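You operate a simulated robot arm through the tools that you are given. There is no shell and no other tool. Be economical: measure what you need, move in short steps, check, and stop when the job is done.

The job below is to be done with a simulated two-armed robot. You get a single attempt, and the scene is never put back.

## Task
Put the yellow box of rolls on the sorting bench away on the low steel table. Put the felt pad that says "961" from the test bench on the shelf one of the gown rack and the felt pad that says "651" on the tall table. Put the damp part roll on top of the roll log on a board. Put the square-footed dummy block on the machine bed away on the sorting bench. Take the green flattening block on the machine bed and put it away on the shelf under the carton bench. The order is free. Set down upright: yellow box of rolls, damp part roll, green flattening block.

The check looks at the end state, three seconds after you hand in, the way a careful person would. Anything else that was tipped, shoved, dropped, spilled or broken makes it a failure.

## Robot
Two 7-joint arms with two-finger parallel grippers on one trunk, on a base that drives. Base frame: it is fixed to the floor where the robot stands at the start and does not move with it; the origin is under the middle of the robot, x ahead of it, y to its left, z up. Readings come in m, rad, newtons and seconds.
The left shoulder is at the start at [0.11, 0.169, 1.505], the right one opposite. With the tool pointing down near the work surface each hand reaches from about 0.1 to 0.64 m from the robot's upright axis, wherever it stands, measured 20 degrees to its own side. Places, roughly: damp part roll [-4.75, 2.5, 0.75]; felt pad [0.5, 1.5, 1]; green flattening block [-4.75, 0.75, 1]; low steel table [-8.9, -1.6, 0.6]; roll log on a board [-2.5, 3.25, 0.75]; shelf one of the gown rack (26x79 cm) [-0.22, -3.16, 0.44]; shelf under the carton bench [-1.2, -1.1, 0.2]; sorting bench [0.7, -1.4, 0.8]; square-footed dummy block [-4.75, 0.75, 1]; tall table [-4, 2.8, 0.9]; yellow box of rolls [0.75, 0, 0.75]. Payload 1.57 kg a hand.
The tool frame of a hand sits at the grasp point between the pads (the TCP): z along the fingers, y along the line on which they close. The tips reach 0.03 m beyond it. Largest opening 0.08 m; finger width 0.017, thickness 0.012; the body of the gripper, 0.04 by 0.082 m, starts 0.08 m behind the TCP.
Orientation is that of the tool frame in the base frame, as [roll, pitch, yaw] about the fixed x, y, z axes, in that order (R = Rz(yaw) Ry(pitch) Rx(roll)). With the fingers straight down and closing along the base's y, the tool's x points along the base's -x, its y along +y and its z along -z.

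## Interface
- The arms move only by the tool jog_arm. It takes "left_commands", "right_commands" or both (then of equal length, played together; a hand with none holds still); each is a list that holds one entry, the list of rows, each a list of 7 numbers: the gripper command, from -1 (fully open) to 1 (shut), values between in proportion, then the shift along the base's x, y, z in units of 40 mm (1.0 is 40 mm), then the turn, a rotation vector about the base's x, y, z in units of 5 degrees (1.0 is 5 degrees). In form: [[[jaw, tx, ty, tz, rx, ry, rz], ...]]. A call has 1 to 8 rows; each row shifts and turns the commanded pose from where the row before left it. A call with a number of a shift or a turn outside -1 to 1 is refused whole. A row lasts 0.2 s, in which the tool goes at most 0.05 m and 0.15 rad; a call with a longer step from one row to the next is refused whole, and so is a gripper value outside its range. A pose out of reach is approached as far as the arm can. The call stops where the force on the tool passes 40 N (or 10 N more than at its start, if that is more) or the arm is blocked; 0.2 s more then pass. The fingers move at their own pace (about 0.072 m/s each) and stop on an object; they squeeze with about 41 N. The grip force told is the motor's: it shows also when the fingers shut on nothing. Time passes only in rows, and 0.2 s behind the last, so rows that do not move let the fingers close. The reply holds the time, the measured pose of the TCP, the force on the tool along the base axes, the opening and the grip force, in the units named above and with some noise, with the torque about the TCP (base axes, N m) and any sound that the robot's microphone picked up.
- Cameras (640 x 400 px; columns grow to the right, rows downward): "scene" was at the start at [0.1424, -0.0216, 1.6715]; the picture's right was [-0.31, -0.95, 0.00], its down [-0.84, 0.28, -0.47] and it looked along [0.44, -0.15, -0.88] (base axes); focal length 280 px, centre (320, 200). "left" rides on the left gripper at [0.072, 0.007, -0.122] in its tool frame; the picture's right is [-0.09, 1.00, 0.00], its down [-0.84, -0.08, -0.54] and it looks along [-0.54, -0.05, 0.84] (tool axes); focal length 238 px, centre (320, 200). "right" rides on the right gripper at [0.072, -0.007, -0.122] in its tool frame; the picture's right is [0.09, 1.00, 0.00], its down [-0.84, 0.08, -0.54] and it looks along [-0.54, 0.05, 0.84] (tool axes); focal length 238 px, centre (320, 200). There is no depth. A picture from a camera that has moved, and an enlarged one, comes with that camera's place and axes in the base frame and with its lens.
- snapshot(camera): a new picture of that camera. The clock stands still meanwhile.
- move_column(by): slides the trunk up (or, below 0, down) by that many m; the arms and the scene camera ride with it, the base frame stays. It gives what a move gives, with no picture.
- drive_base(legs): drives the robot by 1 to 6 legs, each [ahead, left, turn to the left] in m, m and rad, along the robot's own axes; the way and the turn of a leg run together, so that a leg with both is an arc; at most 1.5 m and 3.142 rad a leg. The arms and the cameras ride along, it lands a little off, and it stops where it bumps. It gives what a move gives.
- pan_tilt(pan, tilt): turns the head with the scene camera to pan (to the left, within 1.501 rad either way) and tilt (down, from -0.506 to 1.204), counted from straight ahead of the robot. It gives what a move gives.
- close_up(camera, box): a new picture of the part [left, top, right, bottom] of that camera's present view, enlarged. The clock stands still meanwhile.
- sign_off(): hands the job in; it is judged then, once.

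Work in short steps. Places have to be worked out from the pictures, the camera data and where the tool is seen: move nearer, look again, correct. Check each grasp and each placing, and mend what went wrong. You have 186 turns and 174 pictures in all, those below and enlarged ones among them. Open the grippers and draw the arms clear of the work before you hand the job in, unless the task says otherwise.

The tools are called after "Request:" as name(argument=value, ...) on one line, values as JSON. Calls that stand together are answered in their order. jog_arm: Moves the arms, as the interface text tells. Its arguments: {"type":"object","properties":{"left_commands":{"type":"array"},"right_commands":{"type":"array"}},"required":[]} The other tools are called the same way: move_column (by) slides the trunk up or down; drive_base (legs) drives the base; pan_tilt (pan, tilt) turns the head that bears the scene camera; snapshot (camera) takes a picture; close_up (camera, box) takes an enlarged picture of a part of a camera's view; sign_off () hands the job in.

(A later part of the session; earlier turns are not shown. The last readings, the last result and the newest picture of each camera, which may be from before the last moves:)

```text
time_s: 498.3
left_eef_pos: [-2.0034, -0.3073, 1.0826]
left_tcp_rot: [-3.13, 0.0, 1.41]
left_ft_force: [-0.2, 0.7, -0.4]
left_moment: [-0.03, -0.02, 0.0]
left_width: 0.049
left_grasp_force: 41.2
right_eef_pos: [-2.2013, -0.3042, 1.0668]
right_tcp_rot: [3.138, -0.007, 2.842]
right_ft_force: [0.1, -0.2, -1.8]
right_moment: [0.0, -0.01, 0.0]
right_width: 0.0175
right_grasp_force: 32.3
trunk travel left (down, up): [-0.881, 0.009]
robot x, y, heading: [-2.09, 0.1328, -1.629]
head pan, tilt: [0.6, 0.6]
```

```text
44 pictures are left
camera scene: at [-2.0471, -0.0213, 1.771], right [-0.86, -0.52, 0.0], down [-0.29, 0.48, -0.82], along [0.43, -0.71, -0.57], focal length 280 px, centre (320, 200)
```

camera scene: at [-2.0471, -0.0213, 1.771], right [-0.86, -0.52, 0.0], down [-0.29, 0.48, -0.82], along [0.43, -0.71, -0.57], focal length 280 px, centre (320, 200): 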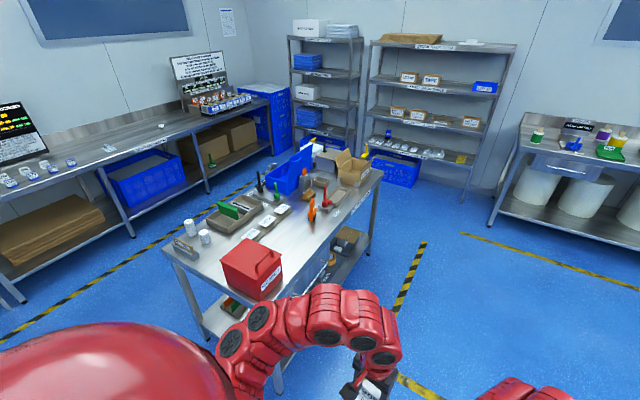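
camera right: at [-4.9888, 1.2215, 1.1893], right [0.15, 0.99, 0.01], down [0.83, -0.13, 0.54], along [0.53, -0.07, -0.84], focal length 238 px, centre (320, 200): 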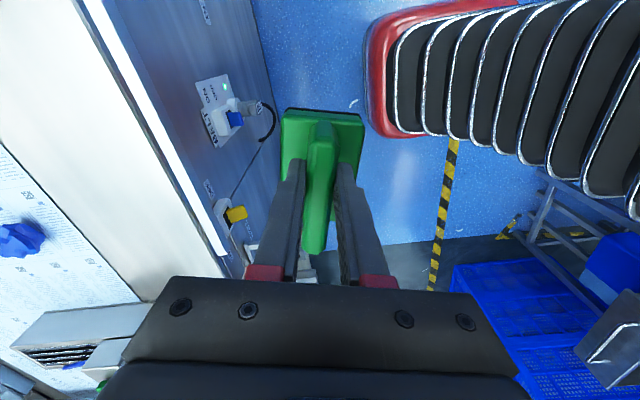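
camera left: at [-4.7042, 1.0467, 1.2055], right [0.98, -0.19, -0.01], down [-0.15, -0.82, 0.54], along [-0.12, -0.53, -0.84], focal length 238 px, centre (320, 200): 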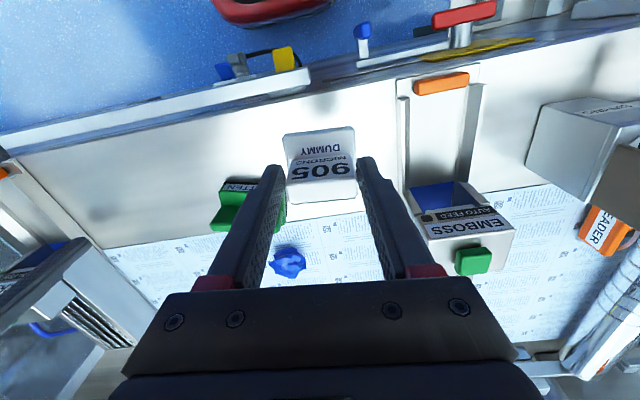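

The bench's lower shelf is open at the sides. I go to its west side, facing east, and lower the column to look under it.

Request:
drive_base(legs=[[0, 0, 1.629], [-0.1, -1.1, 0]])

Request:
move_column(by=-0.4)

Request:
pan_tilt(pan=0, tilt=0.6)

Request:
snapshot(camera="scene")

Request:
snapshot(camera="left")

```text
time_s: 508.1
left_eef_pos: [-1.6938, -0.8441, 1.0832]
left_tcp_rot: [-3.128, 0.001, 3.107]
left_ft_force: [0.6, -0.3, -0.2]
left_moment: [0.02, 0.01, 0.02]
left_width: 0.0491
left_grasp_force: 41.2
right_eef_pos: [-1.6696, -1.0427, 1.0668]
right_tcp_rot: [3.137, -0.007, -1.746]
right_ft_force: [-0.1, 0.3, -1.1]
right_moment: [-0.02, -0.02, 0.03]
right_width: 0.0174
right_grasp_force: 32.5
trunk travel left (down, up): [-0.881, 0.009]
robot x, y, heading: [-2.1234, -0.9893, 0.069]
head pan, tilt: [0.6, 0.6]
```

```text
time_s: 511.9
left_eef_pos: [-1.6932, -0.845, 0.6829]
left_tcp_rot: [-3.127, 0.001, 3.106]
left_ft_force: [0.1, -0.1, -1.6]
left_moment: [0.0, 0.01, -0.01]
left_width: 0.0491
left_grasp_force: 41.0
right_eef_pos: [-1.6698, -1.0419, 0.6671]
right_tcp_rot: [3.135, -0.006, -1.746]
right_ft_force: [0.5, -0.2, -1.4]
right_moment: [-0.01, 0.01, -0.01]
right_width: 0.0174
right_grasp_force: 32.0
trunk travel left (down, up): [-0.481, 0.409]
robot x, y, heading: [-2.1168, -0.9842, 0.064]
head pan, tilt: [0.6, 0.6]
```

```text
time_s: 512.9
left_eef_pos: [-1.6933, -0.8445, 0.683]
left_tcp_rot: [-3.127, 0.003, 3.106]
left_ft_force: [0.1, -0.3, -1.3]
left_moment: [0.02, 0.02, 0.0]
left_width: 0.0491
left_grasp_force: 40.8
right_eef_pos: [-1.6703, -1.0421, 0.667]
right_tcp_rot: [3.135, -0.006, -1.745]
right_ft_force: [-0.7, 0.2, -2.7]
right_moment: [-0.01, 0.0, -0.02]
right_width: 0.0177
right_grasp_force: 32.2
trunk travel left (down, up): [-0.481, 0.409]
robot x, y, heading: [-2.1213, -0.9856, 0.07]
head pan, tilt: [0.0, 0.6]
```

```text
43 pictures are left
camera scene: at [-1.9517, -0.9755, 1.3711], right [0.07, -1.0, 0.0], down [-0.56, -0.04, -0.82], along [0.82, 0.06, -0.57], focal length 280 px, centre (320, 200)
```

scene: 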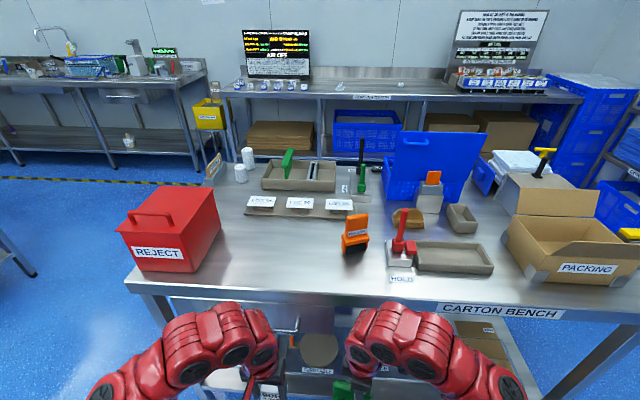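

```text
42 pictures are left
camera left: at [-1.7656, -0.8328, 0.8052], right [0.13, 0.99, -0.01], down [0.83, -0.1, 0.54], along [0.54, -0.08, -0.84], focal length 238 px, centre (320, 200)
```

left: 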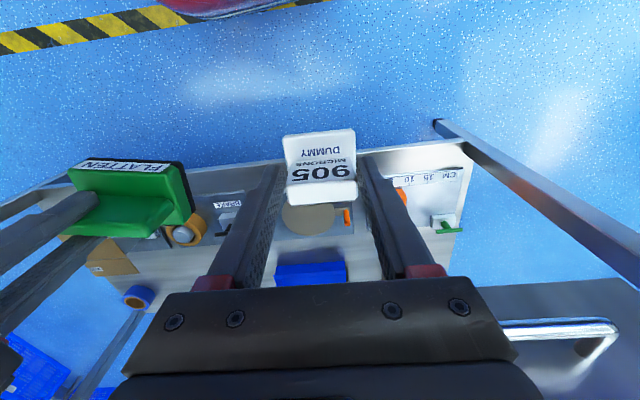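

I zoom into the shelf in the left view and take the right view.

Request:
close_up(camera="left", box=[60, 120, 500, 320])

Request:
snapshot(camera="right")

```text
1.45 times, centred on (280, 220) of left
camera zoom: at [-1.7656, -0.8328, 0.8052], right [0.13, 0.99, -0.01], down [0.83, -0.1, 0.54], along [0.54, -0.08, -0.84], focal length 347 px, centre (378, 171)
```

zoom: 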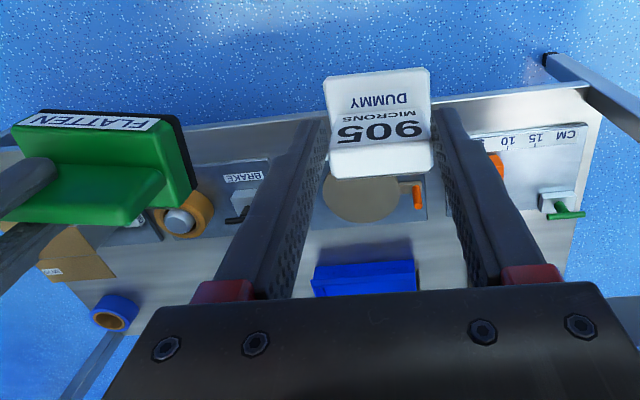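

```text
40 pictures are left
camera right: at [-1.6745, -1.114, 0.7898], right [-1.0, 0.08, 0.01], down [0.07, 0.84, 0.54], along [0.04, 0.54, -0.84], focal length 238 px, centre (320, 200)
```

right: 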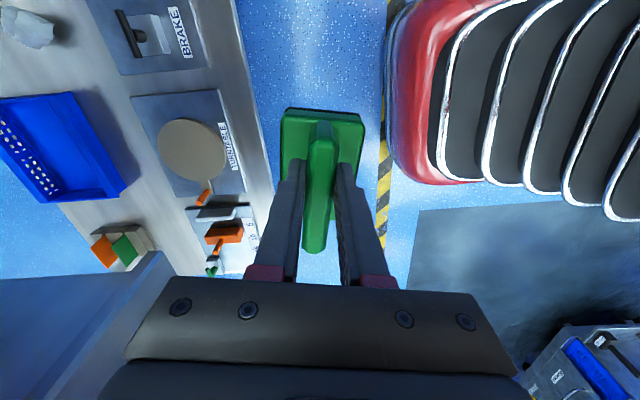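

The west side of the shelf is crowded, but the middle/east part around (-1.05,-1.3) looks free. I go round to the east side to place it from there.

Request:
drive_base(legs=[[-0.05, 0, -0.07], [0, 1.2, 0], [1.4, 0, 0], [0.55, 0, 0]])

Request:
drive_base(legs=[[0, 0, -1.571]])

```text
time_s: 528.9
left_eef_pos: [0.2575, 0.2453, 0.6829]
left_tcp_rot: [-3.128, 0.0, 3.011]
left_ft_force: [0.8, 0.4, -0.7]
left_moment: [0.02, 0.01, -0.01]
left_width: 0.049
left_grasp_force: 40.9
right_eef_pos: [0.2613, 0.0467, 0.6674]
right_tcp_rot: [3.135, -0.007, -1.84]
right_ft_force: [0.3, -0.6, -2.2]
right_moment: [-0.02, 0.02, 0.04]
right_width: 0.0176
right_grasp_force: 32.5
trunk travel left (down, up): [-0.481, 0.409]
robot x, y, heading: [-0.1881, 0.1434, -0.025]
head pan, tilt: [0.0, 0.6]
```

```text
time_s: 533.1
left_eef_pos: [-0.0803, -0.2962, 0.6822]
left_tcp_rot: [-3.128, 0.001, 1.445]
left_ft_force: [0.2, 0.0, -1.1]
left_moment: [0.02, 0.02, 0.0]
left_width: 0.0491
left_grasp_force: 41.1
right_eef_pos: [-0.2799, -0.2999, 0.6661]
right_tcp_rot: [3.138, -0.008, 2.877]
right_ft_force: [0.2, 0.0, -2.0]
right_moment: [0.03, 0.05, 0.02]
right_width: 0.0176
right_grasp_force: 32.2
trunk travel left (down, up): [-0.481, 0.409]
robot x, y, heading: [-0.1816, 0.1475, -1.588]
head pan, tilt: [0.0, 0.6]
```

Request:
drive_base(legs=[[1.45, 0.05, 0.017], [0.1, 0, 0], [0, 0, -1.571]])

Request:
pan_tilt(pan=0, tilt=0.9)

Request:
snapshot(camera="scene")

Request:
snapshot(camera="left")

```text
time_s: 544.8
left_eef_pos: [-0.556, -1.5348, 0.682]
left_tcp_rot: [-3.128, 0.003, -0.046]
left_ft_force: [0.3, -1.1, -0.4]
left_moment: [0.0, 0.0, -0.02]
left_width: 0.0489
left_grasp_force: 40.5
right_eef_pos: [-0.5785, -1.3357, 0.6667]
right_tcp_rot: [3.135, -0.008, 1.384]
right_ft_force: [-0.5, -1.5, -1.9]
right_moment: [0.03, -0.02, -0.01]
right_width: 0.0175
right_grasp_force: 32.5
trunk travel left (down, up): [-0.481, 0.409]
robot x, y, heading: [-0.1248, -1.3979, -3.088]
head pan, tilt: [0.0, 0.6]
```

```text
time_s: 545.6
left_eef_pos: [-0.5579, -1.5351, 0.6831]
left_tcp_rot: [-3.13, 0.003, -0.047]
left_ft_force: [0.0, 0.2, -0.7]
left_moment: [0.0, -0.01, -0.01]
left_width: 0.0488
left_grasp_force: 40.8
right_eef_pos: [-0.5788, -1.336, 0.6664]
right_tcp_rot: [3.136, -0.008, 1.383]
right_ft_force: [0.2, 0.3, -1.4]
right_moment: [0.05, 0.03, -0.02]
right_width: 0.0175
right_grasp_force: 32.3
trunk travel left (down, up): [-0.481, 0.409]
robot x, y, heading: [-0.1245, -1.3997, -3.085]
head pan, tilt: [0.0, 0.901]
```

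```text
39 pictures are left
camera scene: at [-0.2824, -1.4088, 1.3463], right [-0.06, 1.0, 0.0], down [0.78, 0.05, -0.62], along [-0.62, -0.04, -0.78], focal length 280 px, centre (320, 200)
```

scene: 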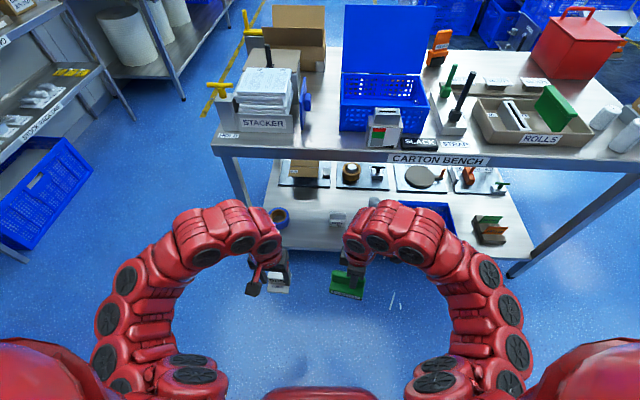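

```text
38 pictures are left
camera left: at [-0.4869, -1.5454, 0.8052], right [-0.14, -0.99, -0.01], down [-0.83, 0.11, 0.54], along [-0.54, 0.09, -0.84], focal length 238 px, centre (320, 200)
```

left: 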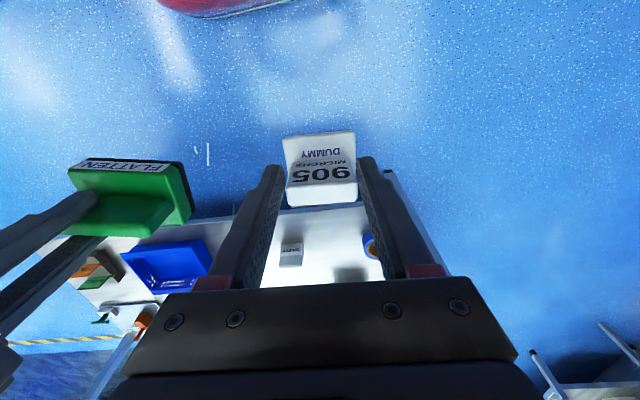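

Free spot on the shelf: around (-1.0,-1.21), between the small white block and the blue box. I lower the column here first (so the arms pass below the bench top), align heading, and move the right hand to y≈-1.21.

Request:
move_column(by=-0.31)

Request:
drive_base(legs=[[0.12, 0, -0.056]])

Request:
jog_arm(right_commands=[[[1, 0, 0.8, 0, 0, 0, 0], [1, 0, 0.8, 0, 0, 0, 0], [1, 0, 0.8, 0, 0, 0, 0], [1, 0, 0.6, 0, 0, 0, 0], [1, 0, 0, 0, 0, 0, 0]]])

Request:
snapshot(camera="scene")

Request:
snapshot(camera="right")

```text
time_s: 548.7
left_eef_pos: [-0.5582, -1.5357, 0.3721]
left_tcp_rot: [-3.127, 0.003, -0.047]
left_ft_force: [-0.3, 0.4, -1.3]
left_moment: [0.01, -0.02, -0.03]
left_width: 0.0494
left_grasp_force: 41.0
right_eef_pos: [-0.5793, -1.3364, 0.3559]
right_tcp_rot: [3.137, -0.005, 1.385]
right_ft_force: [-0.2, -0.1, -2.0]
right_moment: [0.04, -0.03, 0.01]
right_width: 0.0176
right_grasp_force: 32.7
trunk travel left (down, up): [-0.171, 0.719]
robot x, y, heading: [-0.1275, -1.4009, -3.084]
head pan, tilt: [0.0, 0.901]
```

```text
time_s: 549.9
left_eef_pos: [-0.6842, -1.5151, 0.3719]
left_tcp_rot: [-3.126, 0.0, -0.103]
left_ft_force: [0.6, -0.5, -0.6]
left_moment: [-0.01, 0.01, 0.02]
left_width: 0.0486
left_grasp_force: 41.4
right_eef_pos: [-0.6941, -1.3159, 0.3559]
right_tcp_rot: [3.137, -0.007, 1.327]
right_ft_force: [-0.3, 0.5, -0.9]
right_moment: [0.04, -0.04, -0.03]
right_width: 0.0171
right_grasp_force: 32.7
trunk travel left (down, up): [-0.171, 0.719]
robot x, y, heading: [-0.249, -1.3977, -3.14]
head pan, tilt: [0.0, 0.901]
```

```text
time_s: 551.1
left_eef_pos: [-0.6843, -1.5133, 0.3732]
left_tcp_rot: [-3.128, 0.001, -0.103]
left_ft_force: [0.0, 0.1, -0.8]
left_moment: [-0.01, -0.03, -0.07]
left_width: 0.049
left_grasp_force: 40.8
right_eef_pos: [-0.6938, -1.1955, 0.358]
right_tcp_rot: [3.137, -0.006, 1.328]
right_ft_force: [0.7, 0.0, -1.1]
right_moment: [0.05, -0.02, 0.03]
right_width: 0.0174
right_grasp_force: 32.0
trunk travel left (down, up): [-0.171, 0.719]
robot x, y, heading: [-0.2441, -1.4025, -3.144]
head pan, tilt: [0.0, 0.901]
```

```text
37 pictures are left
camera scene: at [-0.4018, -1.4036, 1.0363], right [0.0, 1.0, 0.0], down [0.78, 0.0, -0.62], along [-0.62, 0.0, -0.78], focal length 280 px, centre (320, 200)
```

scene: 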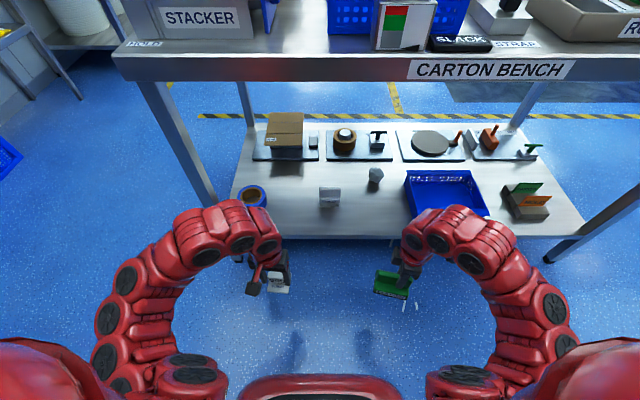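

```text
36 pictures are left
camera right: at [-0.683, -1.1253, 0.4807], right [0.99, -0.15, 0.01], down [-0.13, -0.83, 0.54], along [-0.08, -0.53, -0.84], focal length 238 px, centre (320, 200)
```

right: 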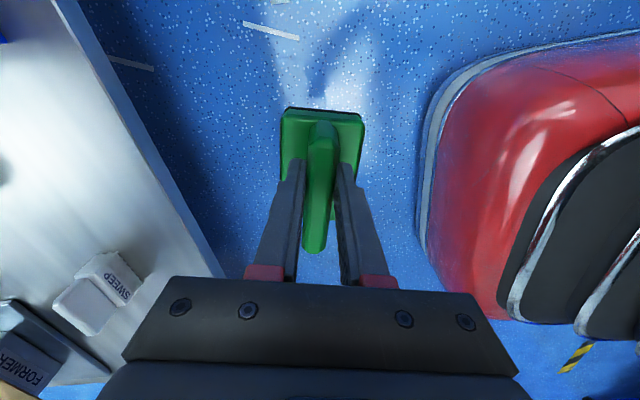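

Clear target at (-0.985,-1.205) between "SWEEP" and the blue box. I drive 0.15 m forward, straighten the block, and reach in.

Request:
drive_base(legs=[[0.15, 0, 0]])

Request:
jog_arm(right_commands=[[[1, -0.7, 0, 0, 0, 0, 0.9], [1, -0.7, 0, 0, 0, 0, 0.9], [1, -0.7, 0, 0, 0, 0, 0.9], [1, -0.7, -0.1, 0, 0, 0, 0], [1, -0.7, -0.1, 0, 0, 0, 0], [1, 0, 0, 0, 0, 0, 0]]])

Request:
snapshot(camera="scene")

Request:
snapshot(camera="right")

```text
time_s: 552.5
left_eef_pos: [-0.8346, -1.5149, 0.3726]
left_tcp_rot: [-3.128, 0.002, -0.102]
left_ft_force: [-0.4, -0.8, -0.9]
left_moment: [0.0, -0.02, -0.02]
left_width: 0.0492
left_grasp_force: 41.5
right_eef_pos: [-0.8426, -1.1961, 0.3572]
right_tcp_rot: [3.135, -0.006, 1.329]
right_ft_force: [-0.3, -0.1, -1.5]
right_moment: [0.0, -0.02, 0.02]
right_width: 0.0175
right_grasp_force: 33.1
trunk travel left (down, up): [-0.171, 0.719]
robot x, y, heading: [-0.3974, -1.4027, -3.142]
head pan, tilt: [0.0, 0.901]
```

```text
time_s: 553.9
left_eef_pos: [-0.8345, -1.5145, 0.3733]
left_tcp_rot: [-3.129, 0.0, -0.102]
left_ft_force: [-0.5, -0.3, -1.0]
left_moment: [0.01, -0.01, -0.01]
left_width: 0.049
left_grasp_force: 41.1
right_eef_pos: [-0.9837, -1.2048, 0.3571]
right_tcp_rot: [3.136, -0.008, 1.565]
right_ft_force: [0.3, 0.0, -2.4]
right_moment: [0.03, 0.03, 0.05]
right_width: 0.0173
right_grasp_force: 33.0
trunk travel left (down, up): [-0.171, 0.719]
robot x, y, heading: [-0.3978, -1.3999, -3.143]
head pan, tilt: [0.0, 0.901]
```

```text
35 pictures are left
camera scene: at [-0.5522, -1.404, 1.0363], right [0.0, 1.0, 0.0], down [0.78, 0.0, -0.62], along [-0.62, 0.0, -0.78], focal length 280 px, centre (320, 200)
```

scene: 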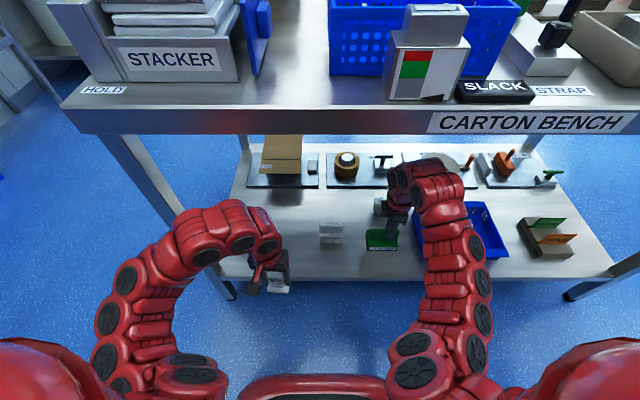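

```text
34 pictures are left
camera right: at [-0.9909, -1.1336, 0.4802], right [1.0, 0.09, 0.01], down [0.07, -0.84, 0.54], along [0.05, -0.53, -0.84], focal length 238 px, centre (320, 200)
```

right: 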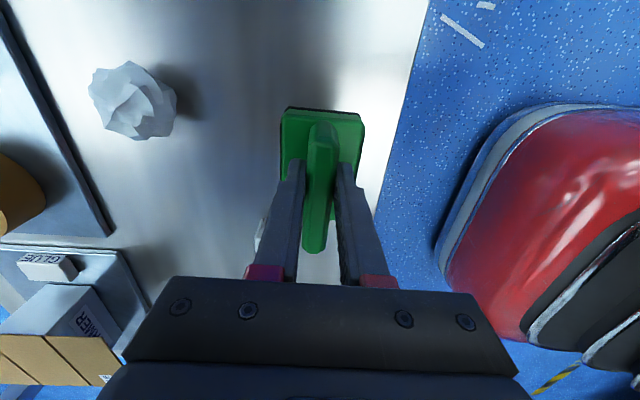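

Over the free spot. I lower by the column, then in small steps.

Request:
move_column(by=-0.08)

Request:
jog_arm(right_commands=[[[1, 0, 0, -0.2, 0, 0, 0], [1, 0, 0, -0.15, 0, 0, 0], [1, 0, 0, 0, 0, 0, 0]]])

```text
time_s: 554.8
left_eef_pos: [-0.8334, -1.5144, 0.306]
left_tcp_rot: [-3.126, 0.002, -0.104]
left_ft_force: [-0.2, -0.2, -1.4]
left_moment: [0.03, -0.01, -0.01]
left_width: 0.0489
left_grasp_force: 40.6
right_eef_pos: [-0.984, -1.2033, 0.2949]
right_tcp_rot: [3.14, -0.007, 1.564]
right_ft_force: [3.9, -1.1, 14.1]
right_moment: [0.13, 0.08, 0.0]
right_width: 0.0175
right_grasp_force: 32.2
trunk travel left (down, up): [-0.105, 0.785]
robot x, y, heading: [-0.401, -1.4046, -3.14]
head pan, tilt: [0.0, 0.901]
stopped: the force on the tool passed its limit at 59 N (the readings are from after the stop); the commanded pose is now the measured one
```

```text
time_s: 555.1
left_eef_pos: [-0.8329, -1.5147, 0.3074]
left_tcp_rot: [-3.127, 0.003, -0.103]
left_ft_force: [-0.5, -0.8, -1.6]
left_moment: [0.0, -0.03, 0.0]
left_width: 0.0489
left_grasp_force: 40.6
right_eef_pos: [-0.9843, -1.2045, 0.2942]
right_tcp_rot: [-3.139, -0.009, 1.565]
right_ft_force: [11.3, -1.0, 31.1]
right_moment: [-0.23, -0.44, 0.03]
right_width: 0.0173
right_grasp_force: 32.3
trunk travel left (down, up): [-0.105, 0.785]
robot x, y, heading: [-0.3974, -1.4023, -3.143]
head pan, tilt: [0.0, 0.901]
stopped in row 1 (right hand): the force on the tool passed its limit at 51 N (the readings are from after the stop); the commanded pose is now the measured one
```

Contact at TCP 0.294 (shelf ≈0.24). I ease up slightly and check the view before releasing.

Request:
jog_arm(right_commands=[[[1, 0, 0, 0.06, 0, 0, 0], [1, 0, 0, 0, 0, 0, 0]]])

Request:
close_up(camera="scene", box=[220, 130, 560, 340])

```text
time_s: 555.8
left_eef_pos: [-0.8327, -1.514, 0.3073]
left_tcp_rot: [-3.129, 0.001, -0.105]
left_ft_force: [0.7, 0.1, -1.4]
left_moment: [-0.04, -0.04, 0.01]
left_width: 0.0489
left_grasp_force: 41.2
right_eef_pos: [-0.9844, -1.2045, 0.2947]
right_tcp_rot: [3.141, -0.009, 1.564]
right_ft_force: [6.7, 1.2, 18.6]
right_moment: [0.14, -0.03, -0.01]
right_width: 0.0175
right_grasp_force: 32.3
trunk travel left (down, up): [-0.105, 0.785]
robot x, y, heading: [-0.396, -1.4017, -3.138]
head pan, tilt: [0.0, 0.901]
```

```text
1.88 times, centred on (390, 235) of scene
camera zoom: at [-0.5504, -1.4042, 0.9697], right [0.0, 1.0, 0.0], down [0.78, 0.0, -0.62], along [-0.62, 0.0, -0.78], focal length 528 px, centre (188, 134)
```

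zoom: 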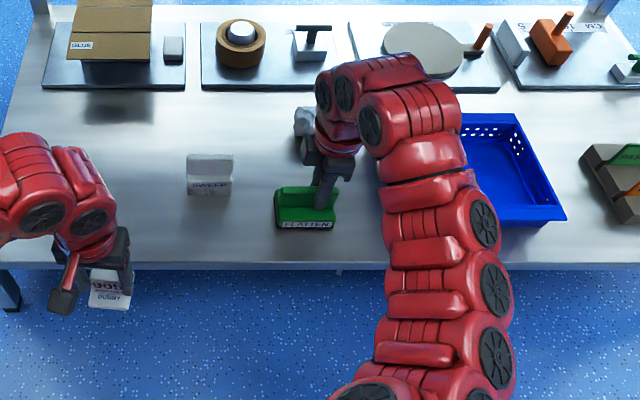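

The block stands flat on the shelf. I open, rise, and withdraw.

Request:
jog_arm(right_commands=[[[0.4, 0, 0, 0, 0, 0, 0], [-0.4, 0, 0, 0, 0, 0, 0], [-0.6, 0, 0, 0, 0, 0, 0], [-0.6, 0, 0, 0.7, 0, 0, 0], [-0.6, 0, 0, 1, 0, 0, 0], [-0.6, 0, 0, 0.3, 0, 0, 0]]])

Request:
drive_base(legs=[[-0.3, 0, 0]])

Request:
snapshot(camera="scene")

```text
time_s: 557.1
left_eef_pos: [-0.8331, -1.5121, 0.3057]
left_tcp_rot: [-3.129, -0.002, -0.103]
left_ft_force: [-0.5, -0.1, -0.8]
left_moment: [0.02, 0.02, 0.0]
left_width: 0.049
left_grasp_force: 40.8
right_eef_pos: [-1.0128, -1.2028, 0.3189]
right_tcp_rot: [3.14, -0.008, 1.564]
right_ft_force: [1.3, -0.6, 0.5]
right_moment: [-0.02, -0.01, 0.0]
right_width: 0.0647
right_grasp_force: 0.4
right hand out of reach, approached as far as the arm can: row 4, 5, 6
trunk travel left (down, up): [-0.105, 0.785]
robot x, y, heading: [-0.3971, -1.4008, -3.141]
head pan, tilt: [0.0, 0.901]
```

```text
time_s: 559.2
left_eef_pos: [-0.5348, -1.5161, 0.3056]
left_tcp_rot: [-3.127, 0.001, -0.1]
left_ft_force: [0.3, -0.3, -1.5]
left_moment: [0.02, 0.0, 0.0]
left_width: 0.0489
left_grasp_force: 40.9
right_eef_pos: [-0.7128, -1.2051, 0.317]
right_tcp_rot: [3.139, -0.006, 1.571]
right_ft_force: [-0.2, -0.2, -0.6]
right_moment: [0.01, -0.01, -0.02]
right_width: 0.0641
right_grasp_force: 0.0
trunk travel left (down, up): [-0.105, 0.785]
robot x, y, heading: [-0.0971, -1.401, -3.135]
head pan, tilt: [0.0, 0.901]
```

```text
32 pictures are left
camera scene: at [-0.2529, -1.4035, 0.9695], right [-0.01, 1.0, 0.0], down [0.78, 0.01, -0.62], along [-0.62, 0.0, -0.78], focal length 280 px, centre (320, 200)
```

scene: 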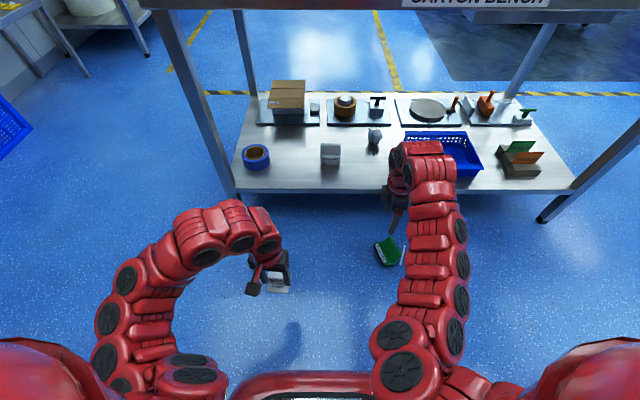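

The arm couldn't rise enough and the block was dragged off as I backed away. I look at exactly where it is.

Request:
snapshot(camera="right")

Request:
close_up(camera="scene", box=[340, 180, 480, 290])

```text
31 pictures are left
camera right: at [-0.721, -1.1343, 0.4404], right [1.0, 0.09, 0.0], down [0.08, -0.84, 0.54], along [0.05, -0.53, -0.84], focal length 238 px, centre (320, 200)
```

right: 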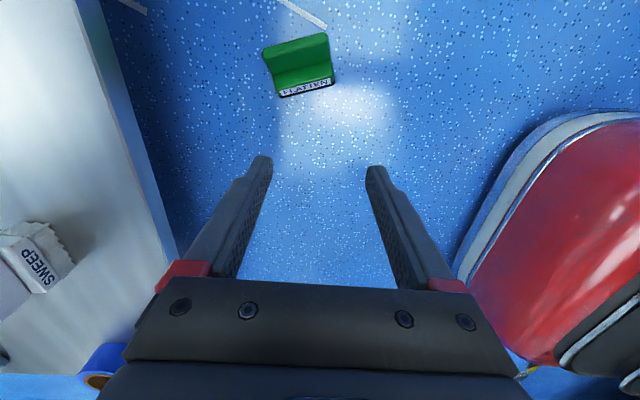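

```text
3.64 times, centred on (410, 235) of scene
camera zoom: at [-0.2529, -1.4035, 0.9695], right [-0.01, 1.0, 0.0], down [0.78, 0.01, -0.62], along [-0.62, 0.0, -0.78], focal length 1020 px, centre (-7, 73)
```

zoom: 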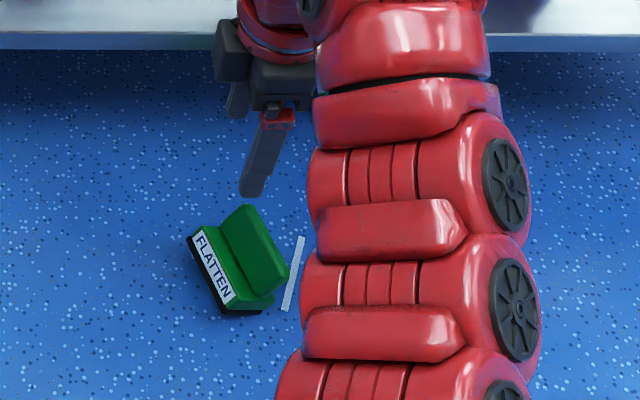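

It fell upright on the floor at about (-0.755,-1.155). I'll pick it up again: move slightly forward and turn the right hand to match its fin.

Request:
drive_base(legs=[[0.07, 0, 0]])

Request:
jog_arm(right_commands=[[[-1, 0.1, 0.2, 0, 0, 0, -1], [-1, 0.1, 0.2, 0, 0, 0, -1], [-1, 0.1, 0.2, 0, 0, 0, -1], [-1, 0.1, 0.2, 0, 0, 0, -1], [-1, 0.1, 0.2, 0, 0, 0, -1], [-1, 0.1, 0, 0, 0, 0, -1], [-1, 0, 0, 0, 0, 0, -1], [-1, 0, 0, 0, 0, 0, -1]]])

Request:
jog_arm(right_commands=[[[-1, 0, 0, -0.3, 0, 0, -1], [-1, 0, 0, -0.3, 0, 0, -1], [-1, 0, 0, -0.3, 0, 0, -1], [-1, 0, 0, -0.3, 0, 0, -1], [-1, 0, 0, -0.3, 0, 0, 0], [-1, 0, 0, 0, 0, 0, 0]]])

Request:
snapshot(camera="right")

```text
time_s: 560.2
left_eef_pos: [-0.6058, -1.5153, 0.305]
left_tcp_rot: [-3.127, 0.0, -0.099]
left_ft_force: [-0.3, 0.4, -1.0]
left_moment: [0.0, -0.01, 0.02]
left_width: 0.0491
left_grasp_force: 41.3
right_eef_pos: [-0.7869, -1.2057, 0.318]
right_tcp_rot: [3.139, -0.006, 1.571]
right_ft_force: [0.5, 0.2, 0.8]
right_moment: [0.03, -0.03, 0.02]
right_width: 0.0639
right_grasp_force: 0.0
trunk travel left (down, up): [-0.105, 0.785]
robot x, y, heading: [-0.168, -1.4019, -3.138]
head pan, tilt: [0.0, 0.901]
```

```text
time_s: 562.0
left_eef_pos: [-0.6058, -1.5157, 0.3071]
left_tcp_rot: [-3.127, 0.0, -0.098]
left_ft_force: [0.2, -0.2, -1.3]
left_moment: [0.0, -0.02, 0.0]
left_width: 0.0492
left_grasp_force: 41.4
right_eef_pos: [-0.7701, -1.1638, 0.3071]
right_tcp_rot: [3.138, -0.007, 0.871]
right_ft_force: [-0.2, -0.4, -1.1]
right_moment: [0.0, -0.03, 0.01]
right_width: 0.0802
right_grasp_force: 0.0
right hand out of reach, approached as far as the arm can: row 2, 4, 6
trunk travel left (down, up): [-0.105, 0.785]
robot x, y, heading: [-0.1674, -1.4004, -3.132]
head pan, tilt: [0.0, 0.901]
```

```text
time_s: 563.4
left_eef_pos: [-0.6058, -1.516, 0.3062]
left_tcp_rot: [-3.126, 0.001, -0.098]
left_ft_force: [0.3, 0.6, -1.1]
left_moment: [0.0, -0.03, -0.01]
left_width: 0.0491
left_grasp_force: 41.1
right_eef_pos: [-0.7687, -1.1642, 0.2472]
right_tcp_rot: [3.141, -0.006, 0.523]
right_ft_force: [0.5, -0.3, 0.4]
right_moment: [0.0, -0.03, 0.02]
right_width: 0.08
right_grasp_force: 0.1
trunk travel left (down, up): [-0.105, 0.785]
robot x, y, heading: [-0.1711, -1.4022, -3.134]
head pan, tilt: [0.0, 0.901]
```

```text
29 pictures are left
camera right: at [-0.7106, -1.1238, 0.3702], right [0.58, -0.82, 0.0], down [-0.69, -0.49, 0.54], along [-0.44, -0.31, -0.84], focal length 238 px, centre (320, 200)
```

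right: 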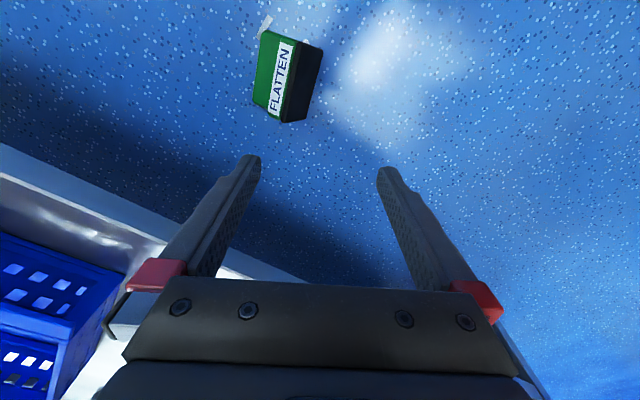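

The pictures show the block has tipped onto its back (label up, base toward +x/-y). I plan to clamp it across base-bottom and fin-top with the fingers down, then tilt it back upright on the floor and regrasp. First I position above it.

Request:
jog_arm(right_commands=[[[-1, 0.25, 0.65, 0, 0, 0, -0.8], [-1, 0.25, 0.65, -0.2, 0, 0, 0], [-1, 0, 0, -0.3, 0, 0, 0], [-1, 0, 0, 0, 0, 0, 0]]])

Request:
move_column(by=-0.09)

Request:
close_up(camera="right", box=[200, 60, 440, 220])

```text
time_s: 564.4
left_eef_pos: [-0.6055, -1.5162, 0.3061]
left_tcp_rot: [-3.127, 0.001, -0.095]
left_ft_force: [-0.4, 0.0, -1.3]
left_moment: [-0.02, -0.04, 0.01]
left_width: 0.0491
left_grasp_force: 41.1
right_eef_pos: [-0.7487, -1.1123, 0.2281]
right_tcp_rot: [3.141, -0.009, 0.455]
right_ft_force: [0.3, -0.1, -0.1]
right_moment: [-0.01, -0.01, -0.01]
right_width: 0.0799
right_grasp_force: 0.1
trunk travel left (down, up): [-0.105, 0.785]
robot x, y, heading: [-0.166, -1.4045, -3.134]
head pan, tilt: [0.0, 0.901]
```

```text
time_s: 565.7
left_eef_pos: [-0.6061, -1.5164, 0.2156]
left_tcp_rot: [-3.128, 0.0, -0.097]
left_ft_force: [-0.5, 0.6, -0.1]
left_moment: [0.0, 0.01, 0.0]
left_width: 0.049
left_grasp_force: 40.7
right_eef_pos: [-0.748, -1.1131, 0.1376]
right_tcp_rot: [3.14, -0.008, 0.454]
right_ft_force: [-0.4, -0.1, 1.1]
right_moment: [0.0, 0.0, -0.02]
right_width: 0.08
right_grasp_force: 0.0
trunk travel left (down, up): [-0.015, 0.875]
robot x, y, heading: [-0.1687, -1.3997, -3.135]
head pan, tilt: [0.0, 0.901]
```

```text
2.50 times, centred on (320, 140) of right
camera zoom: at [-0.6872, -1.0763, 0.2604], right [0.52, -0.85, 0.0], down [-0.72, -0.44, 0.54], along [-0.46, -0.28, -0.84], focal length 596 px, centre (320, 350)
```

zoom: 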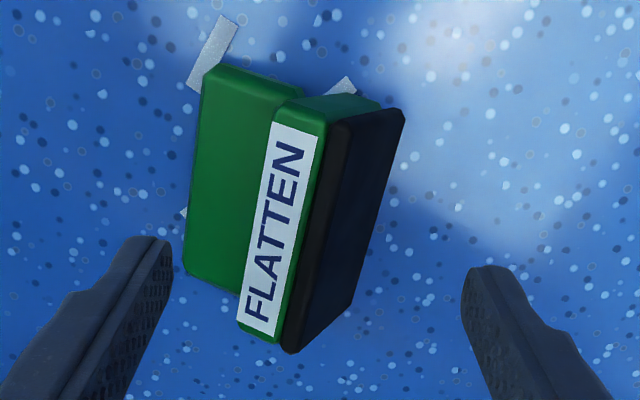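

Clear view: fin lies to the left, base underside right. I correct yaw and center, then descend around it.

Request:
jog_arm(right_commands=[[[-1, -0.46, 0.16, 0, 0, 0, -1], [-1, 0, 0, -0.8, 0, 0, 0], [-1, 0, 0, 0, 0, 0, 0]]])

Request:
close_up(camera="right", box=[200, 80, 440, 240])

```text
time_s: 566.5
left_eef_pos: [-0.6046, -1.5165, 0.2165]
left_tcp_rot: [-3.128, 0.001, -0.099]
left_ft_force: [-0.3, -0.3, -0.8]
left_moment: [-0.01, 0.0, 0.01]
left_width: 0.0489
left_grasp_force: 41.0
right_eef_pos: [-0.7681, -1.1046, 0.1063]
right_tcp_rot: [-3.141, -0.007, 0.367]
right_ft_force: [0.3, -0.1, 0.0]
right_moment: [0.04, 0.0, -0.01]
right_width: 0.0801
right_grasp_force: 0.0
trunk travel left (down, up): [-0.015, 0.875]
robot x, y, heading: [-0.1703, -1.4009, -3.135]
head pan, tilt: [0.0, 0.901]
```

```text
2.50 times, centred on (320, 160) of right
camera zoom: at [-0.703, -1.0741, 0.2286], right [0.44, -0.9, 0.0], down [-0.76, -0.37, 0.54], along [-0.48, -0.24, -0.84], focal length 596 px, centre (320, 300)
```

zoom: 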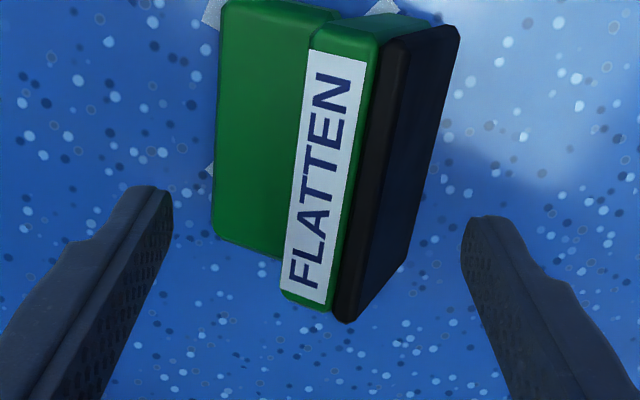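

Aligned. I descend to tips ~12 mm above the floor and close gently.

Request:
jog_arm(right_commands=[[[-1, 0, 0, -0.8, 0, 0, 0], [-1, 0, 0, -0.75, 0, 0, 0], [-1, 0, 0, 0, 0, 0, 0], [-0.5, 0, 0, 0, 0, 0, 0], [0.2, 0, 0, 0, 0, 0, 0], [1, 0, 0, 0, 0, 0, 0], [1, 0, 0, 0, 0, 0, 0]]])

Request:
snapshot(camera="right")

```text
time_s: 567.4
left_eef_pos: [-0.6048, -1.5163, 0.2171]
left_tcp_rot: [-3.128, 0.003, -0.1]
left_ft_force: [0.5, 0.1, -0.6]
left_moment: [0.01, 0.01, -0.01]
left_width: 0.0491
left_grasp_force: 41.5
right_eef_pos: [-0.7674, -1.1064, 0.0466]
right_tcp_rot: [3.14, -0.005, 0.366]
right_ft_force: [12.6, -3.7, 29.9]
right_moment: [-0.29, -0.57, -0.11]
right_width: 0.0797
right_grasp_force: 11.3
trunk travel left (down, up): [-0.015, 0.875]
robot x, y, heading: [-0.1703, -1.3989, -3.134]
head pan, tilt: [0.0, 0.901]
stopped in row 4 (right hand): the force on the tool passed its limit at 41 N (the readings are from after the stop); the commanded pose is now the measured one
```

```text
26 pictures are left
camera right: at [-0.7025, -1.0742, 0.1696], right [0.44, -0.9, 0.0], down [-0.76, -0.37, 0.54], along [-0.48, -0.24, -0.84], focal length 238 px, centre (320, 200)
```

right: 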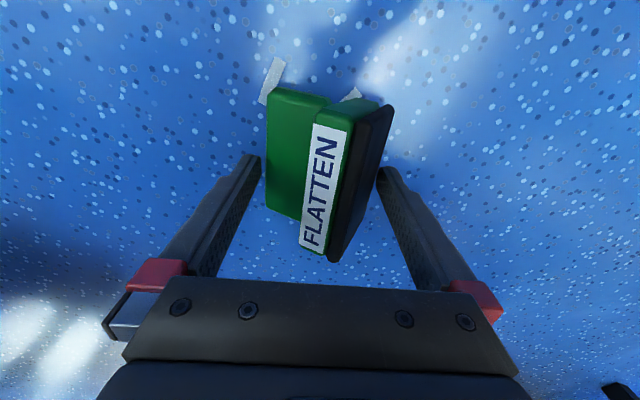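

The fingers seem already in contact with the block's slopes. I continue closing while holding position.

Request:
jog_arm(right_commands=[[[0, 0, 0, 0, 0, 0, 0], [1, 0, 0, 0, 0, 0, 0], [1, 0, 0, 0, 0, 0, 0], [1, 0, 0, 0, 0, 0, 0]]])

Request:
snapshot(camera="right")

```text
time_s: 568.4
left_eef_pos: [-0.6043, -1.5162, 0.2182]
left_tcp_rot: [-3.127, 0.002, -0.099]
left_ft_force: [0.1, -0.1, -0.7]
left_moment: [0.0, 0.02, 0.03]
left_width: 0.049
left_grasp_force: 40.9
right_eef_pos: [-0.7666, -1.1044, 0.0464]
right_tcp_rot: [3.142, -0.005, 0.366]
right_ft_force: [12.0, -5.1, 37.0]
right_moment: [-0.04, -0.33, -0.35]
right_width: 0.0798
right_grasp_force: 40.9
trunk travel left (down, up): [-0.015, 0.875]
robot x, y, heading: [-0.1709, -1.4026, -3.135]
head pan, tilt: [0.0, 0.901]
```

```text
25 pictures are left
camera right: at [-0.7026, -1.0742, 0.1693], right [0.44, -0.9, 0.0], down [-0.76, -0.37, 0.54], along [-0.48, -0.24, -0.84], focal length 238 px, centre (320, 200)
```

right: 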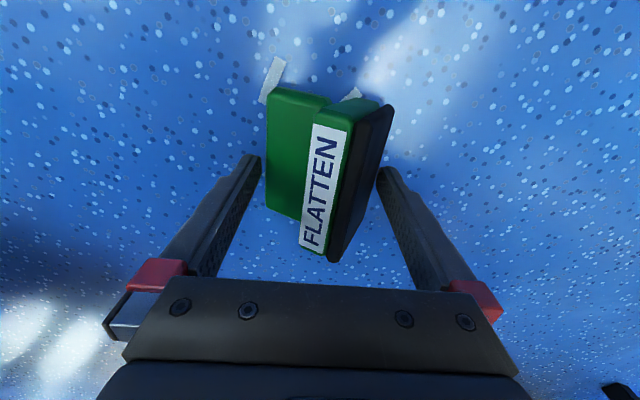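

The squeeze reads 41 N with the jaws near full opening, so the block may be clamped across its full height. I lift a little to see.

Request:
jog_arm(right_commands=[[[1, 0, 0, 0.5, 0, 0, 0], [1, 0, 0, 1, 0, 0, 0], [1, 0, 0, 0.8, 0, 0, 0], [1, 0, 0, 0, 0, 0, 0]]])

Request:
snapshot(camera="right")

```text
time_s: 569.4
left_eef_pos: [-0.605, -1.5159, 0.2163]
left_tcp_rot: [-3.125, -0.001, -0.097]
left_ft_force: [0.5, 0.1, -1.1]
left_moment: [0.0, -0.04, 0.02]
left_width: 0.0491
left_grasp_force: 41.1
right_eef_pos: [-0.766, -1.1059, 0.1358]
right_tcp_rot: [3.14, -0.006, 0.366]
right_ft_force: [0.2, -0.4, -2.7]
right_moment: [0.01, 0.03, -0.06]
right_width: 0.0463
right_grasp_force: 41.1
trunk travel left (down, up): [-0.015, 0.875]
robot x, y, heading: [-0.1689, -1.4004, -3.138]
head pan, tilt: [0.0, 0.901]
```

```text
24 pictures are left
camera right: at [-0.7016, -1.074, 0.2583], right [0.44, -0.9, 0.0], down [-0.76, -0.37, 0.54], along [-0.48, -0.24, -0.84], focal length 238 px, centre (320, 200)
```

right: 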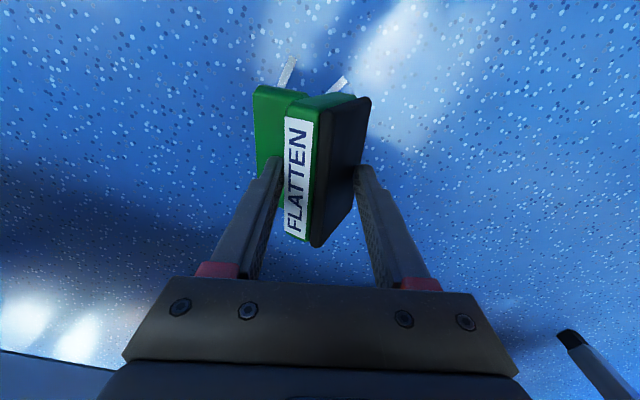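

It slipped into a firm clamp on the base (46 mm) and is lifted, label toward the palm. From here I can tilt the tool ~62° so the block comes near upright and set it directly on the shelf. I back off, raise the column, and turn yaw first.

Request:
drive_base(legs=[[-0.1, 0, 0]])

Request:
move_column(by=0.26)

Request:
jog_arm(right_commands=[[[1, 0, -0.2, 0, 0, 0, 1], [1, 0, -0.2, 0, 0, 0, 1], [1, 0, -0.2, 0, 0, 0, 1], [1, 0, -0.2, 0, 0, 0, 1], [1, 0, -0.2, 0, 0, 0, 1], [1, 0, -0.2, 0, 0, 0, 1], [1, 0, -0.2, 0, 0, 0, 1], [1, 0, 0, 0, 0, 0, 1]]])

Request:
jog_arm(right_commands=[[[1, 0, 0, 0, 0, 0, 1], [1, 0, 0, 0, 0, 0, 1], [1, 0, 0, 0, 0, 0, 1], [1, 0, 0, 0, 0, 0, 1], [1, 0, 0, 0, 0, 0, 1], [1, 0, 0, 0, 0, 0, 0.8], [1, 0, 0, 0, 0, 0, 0]]])

```text
time_s: 570.5
left_eef_pos: [-0.5058, -1.5158, 0.2162]
left_tcp_rot: [-3.128, 0.002, -0.099]
left_ft_force: [0.6, -0.1, -1.3]
left_moment: [-0.05, -0.01, -0.02]
left_width: 0.0491
left_grasp_force: 40.8
right_eef_pos: [-0.6666, -1.1046, 0.1347]
right_tcp_rot: [3.141, -0.007, 0.366]
right_ft_force: [1.1, 0.6, -2.0]
right_moment: [-0.04, 0.01, 0.0]
right_width: 0.0461
right_grasp_force: 40.8
trunk travel left (down, up): [-0.015, 0.875]
robot x, y, heading: [-0.0698, -1.3998, -3.136]
head pan, tilt: [0.0, 0.901]
```

```text
time_s: 573.2
left_eef_pos: [-0.5054, -1.5149, 0.4765]
left_tcp_rot: [-3.129, -0.001, -0.099]
left_ft_force: [0.2, -0.4, -1.1]
left_moment: [0.02, -0.02, 0.02]
left_width: 0.0489
left_grasp_force: 41.4
right_eef_pos: [-0.6658, -1.1047, 0.3948]
right_tcp_rot: [3.139, -0.007, 0.365]
right_ft_force: [-0.7, 0.4, -1.0]
right_moment: [-0.02, 0.03, 0.04]
right_width: 0.0453
right_grasp_force: 41.4
trunk travel left (down, up): [-0.275, 0.615]
robot x, y, heading: [-0.0711, -1.4005, -3.135]
head pan, tilt: [0.0, 0.901]
```

```text
time_s: 575.0
left_eef_pos: [-0.5052, -1.5143, 0.4764]
left_tcp_rot: [-3.127, 0.001, -0.098]
left_ft_force: [0.3, -0.1, -0.3]
left_moment: [-0.01, 0.0, -0.02]
left_width: 0.0488
left_grasp_force: 40.9
right_eef_pos: [-0.6672, -1.1611, 0.3944]
right_tcp_rot: [3.138, -0.008, 1.066]
right_ft_force: [-0.1, 0.4, -2.3]
right_moment: [0.0, 0.05, -0.02]
right_width: 0.0448
right_grasp_force: 40.8
trunk travel left (down, up): [-0.275, 0.615]
robot x, y, heading: [-0.0684, -1.4021, -3.139]
head pan, tilt: [0.0, 0.901]
```

```text
time_s: 576.6
left_eef_pos: [-0.5054, -1.5145, 0.4761]
left_tcp_rot: [-3.128, -0.001, -0.1]
left_ft_force: [-0.1, 0.0, -0.6]
left_moment: [-0.02, -0.03, 0.01]
left_width: 0.049
left_grasp_force: 41.4
right_eef_pos: [-0.6669, -1.1609, 0.3954]
right_tcp_rot: [3.141, -0.006, 1.571]
right_ft_force: [-0.6, 0.5, -2.1]
right_moment: [0.02, 0.02, 0.0]
right_width: 0.0441
right_grasp_force: 40.7
trunk travel left (down, up): [-0.275, 0.615]
robot x, y, heading: [-0.0668, -1.4012, -3.133]
head pan, tilt: [0.0, 0.901]
```

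The jaw opening creeps from 46 to 44 mm, so the block is shifting slowly. I look at it quickly.

Request:
snapshot(camera="right")

```text
23 pictures are left
camera right: at [-0.6731, -1.0895, 0.518], right [1.0, 0.09, 0.0], down [0.08, -0.84, 0.54], along [0.05, -0.53, -0.84], focal length 238 px, centre (320, 200)
```

right: 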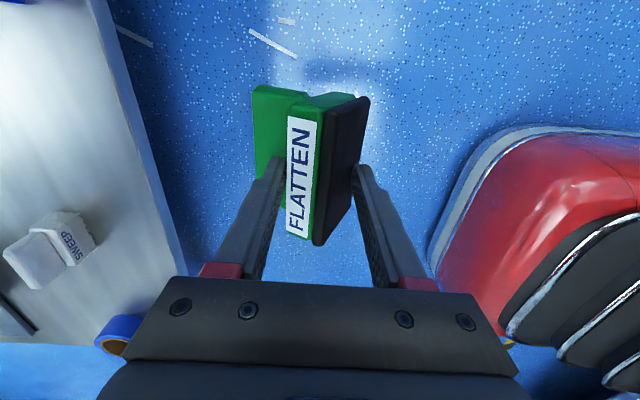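

Still held, settling flush. I tilt the tool now (ry +), which lets the base rest on the lower finger.

Request:
jog_arm(right_commands=[[[1, 0, 0, 0, 0, 1, 0], [1, 0, 0, 0, 0, 1, 0], [1, 0, 0, 0, 0, 1, 0], [1, 0, 0, 0, 0, 1, 0], [1, 0, 0, 0, 0, 1, 0], [1, 0, 0, 0, 0, 1, 0], [1, 0, 0, 0, 0, 1, 0], [1, 0, 0, 0, 0, 1, 0]]])

Request:
jog_arm(right_commands=[[[1, 0, 0, 0, 0, 1, 0], [1, 0, 0, 0, 0, 1, 0], [1, 0, 0, 0, 0, 1, 0], [1, 0, 0, 0, 0, 1, 0], [1, 0, 0, 0, 0, 0.5, 0]]])

Request:
snapshot(camera="right")

Request:
close_up(camera="scene", box=[320, 120, 480, 280])

```text
time_s: 578.4
left_eef_pos: [-0.5059, -1.5146, 0.4752]
left_tcp_rot: [-3.127, 0.0, -0.099]
left_ft_force: [0.1, -0.9, -1.3]
left_moment: [-0.02, -0.02, 0.04]
left_width: 0.0489
left_grasp_force: 40.8
right_eef_pos: [-0.6666, -1.1618, 0.3959]
right_tcp_rot: [-2.444, -0.005, 1.565]
right_ft_force: [0.1, 0.0, -2.2]
right_moment: [-0.01, -0.06, -0.03]
right_width: 0.0432
right_grasp_force: 41.2
trunk travel left (down, up): [-0.275, 0.615]
robot x, y, heading: [-0.0656, -1.4049, -3.141]
head pan, tilt: [0.0, 0.901]
```

```text
time_s: 579.6
left_eef_pos: [-0.5055, -1.516, 0.4766]
left_tcp_rot: [-3.128, -0.002, -0.1]
left_ft_force: [-0.3, -0.3, -0.7]
left_moment: [0.0, -0.01, -0.01]
left_width: 0.049
left_grasp_force: 41.3
right_eef_pos: [-0.6656, -1.16, 0.3943]
right_tcp_rot: [-2.053, -0.004, 1.564]
right_ft_force: [0.6, -0.3, -1.4]
right_moment: [-0.05, -0.05, 0.01]
right_width: 0.0428
right_grasp_force: 40.6
trunk travel left (down, up): [-0.275, 0.615]
robot x, y, heading: [-0.0718, -1.4015, -3.138]
head pan, tilt: [0.0, 0.901]
```

```text
22 pictures are left
camera right: at [-0.5604, -1.0901, 0.4579], right [0.46, 0.09, -0.88], down [0.51, -0.84, 0.18], along [-0.72, -0.53, -0.44], focal length 238 px, centre (320, 200)
```

right: 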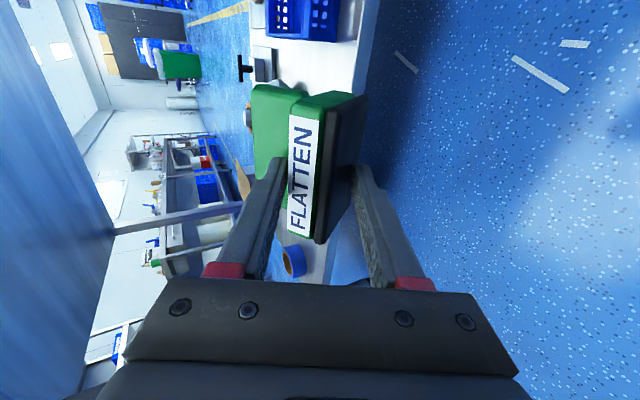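

```text
2.50 times, centred on (400, 200) of scene
camera zoom: at [-0.2245, -1.4035, 1.1395], right [-0.01, 1.0, 0.0], down [0.78, 0.01, -0.62], along [-0.62, 0.0, -0.78], focal length 701 px, centre (120, 200)
```

zoom: 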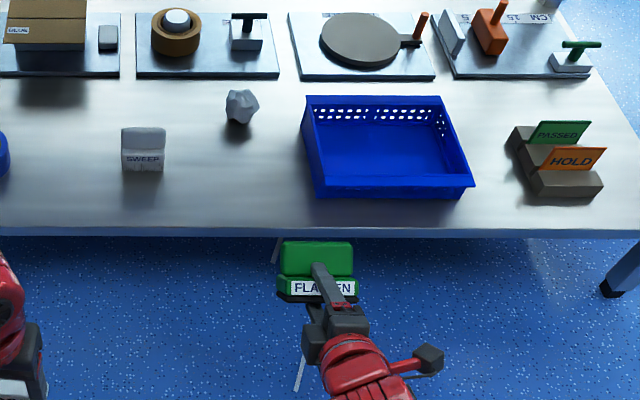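

The block is now nearly upright in the hand, label toward me. I tilt 15° more, shift to y≈-1.205 and drive it in over the free spot.

Request:
jog_arm(right_commands=[[[1, 0, -0.4, 0, 0, 1, 0], [1, 0, -0.4, 0, 0, 1, 0], [1, 0, -0.3, 0, 0, 1, 0], [1, 0, 0, 0, 0, 0, 0]]])

Request:
drive_base(legs=[[0.27, 0, 0]])

Request:
snapshot(camera="scene")

```text
time_s: 580.6
left_eef_pos: [-0.5045, -1.5154, 0.476]
left_tcp_rot: [-3.128, -0.001, -0.099]
left_ft_force: [0.4, 0.9, -1.1]
left_moment: [0.03, 0.02, -0.02]
left_width: 0.0487
left_grasp_force: 41.2
right_eef_pos: [-0.6664, -1.2059, 0.3956]
right_tcp_rot: [-1.788, -0.001, 1.564]
right_ft_force: [-0.1, 0.1, -2.6]
right_moment: [-0.01, -0.05, -0.06]
right_width: 0.0418
right_grasp_force: 41.0
trunk travel left (down, up): [-0.275, 0.615]
robot x, y, heading: [-0.07, -1.4017, -3.132]
head pan, tilt: [0.0, 0.901]
```

```text
time_s: 582.5
left_eef_pos: [-0.7735, -1.5202, 0.4765]
left_tcp_rot: [-3.126, -0.001, -0.093]
left_ft_force: [0.2, -0.4, -0.9]
left_moment: [0.02, 0.01, 0.02]
left_width: 0.0491
left_grasp_force: 40.9
right_eef_pos: [-0.9374, -1.2127, 0.3951]
right_tcp_rot: [-1.792, -0.002, 1.569]
right_ft_force: [0.1, 0.5, -2.0]
right_moment: [0.0, -0.04, -0.01]
right_width: 0.0413
right_grasp_force: 40.5
trunk travel left (down, up): [-0.275, 0.615]
robot x, y, heading: [-0.3357, -1.4054, -3.133]
head pan, tilt: [0.0, 0.901]
```

```text
20 pictures are left
camera scene: at [-0.4933, -1.407, 1.1394], right [-0.01, 1.0, 0.0], down [0.78, 0.01, -0.62], along [-0.62, -0.01, -0.78], focal length 280 px, centre (320, 200)
```

scene: 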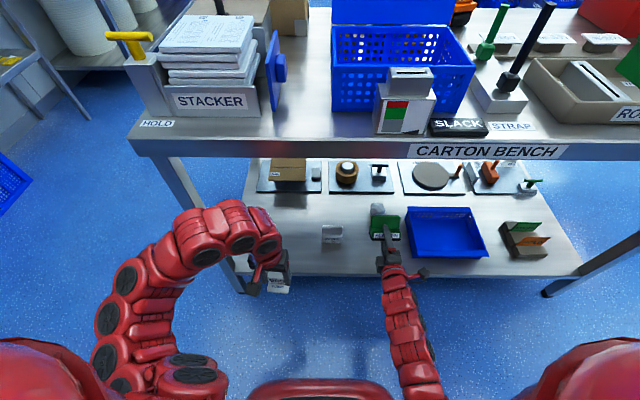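

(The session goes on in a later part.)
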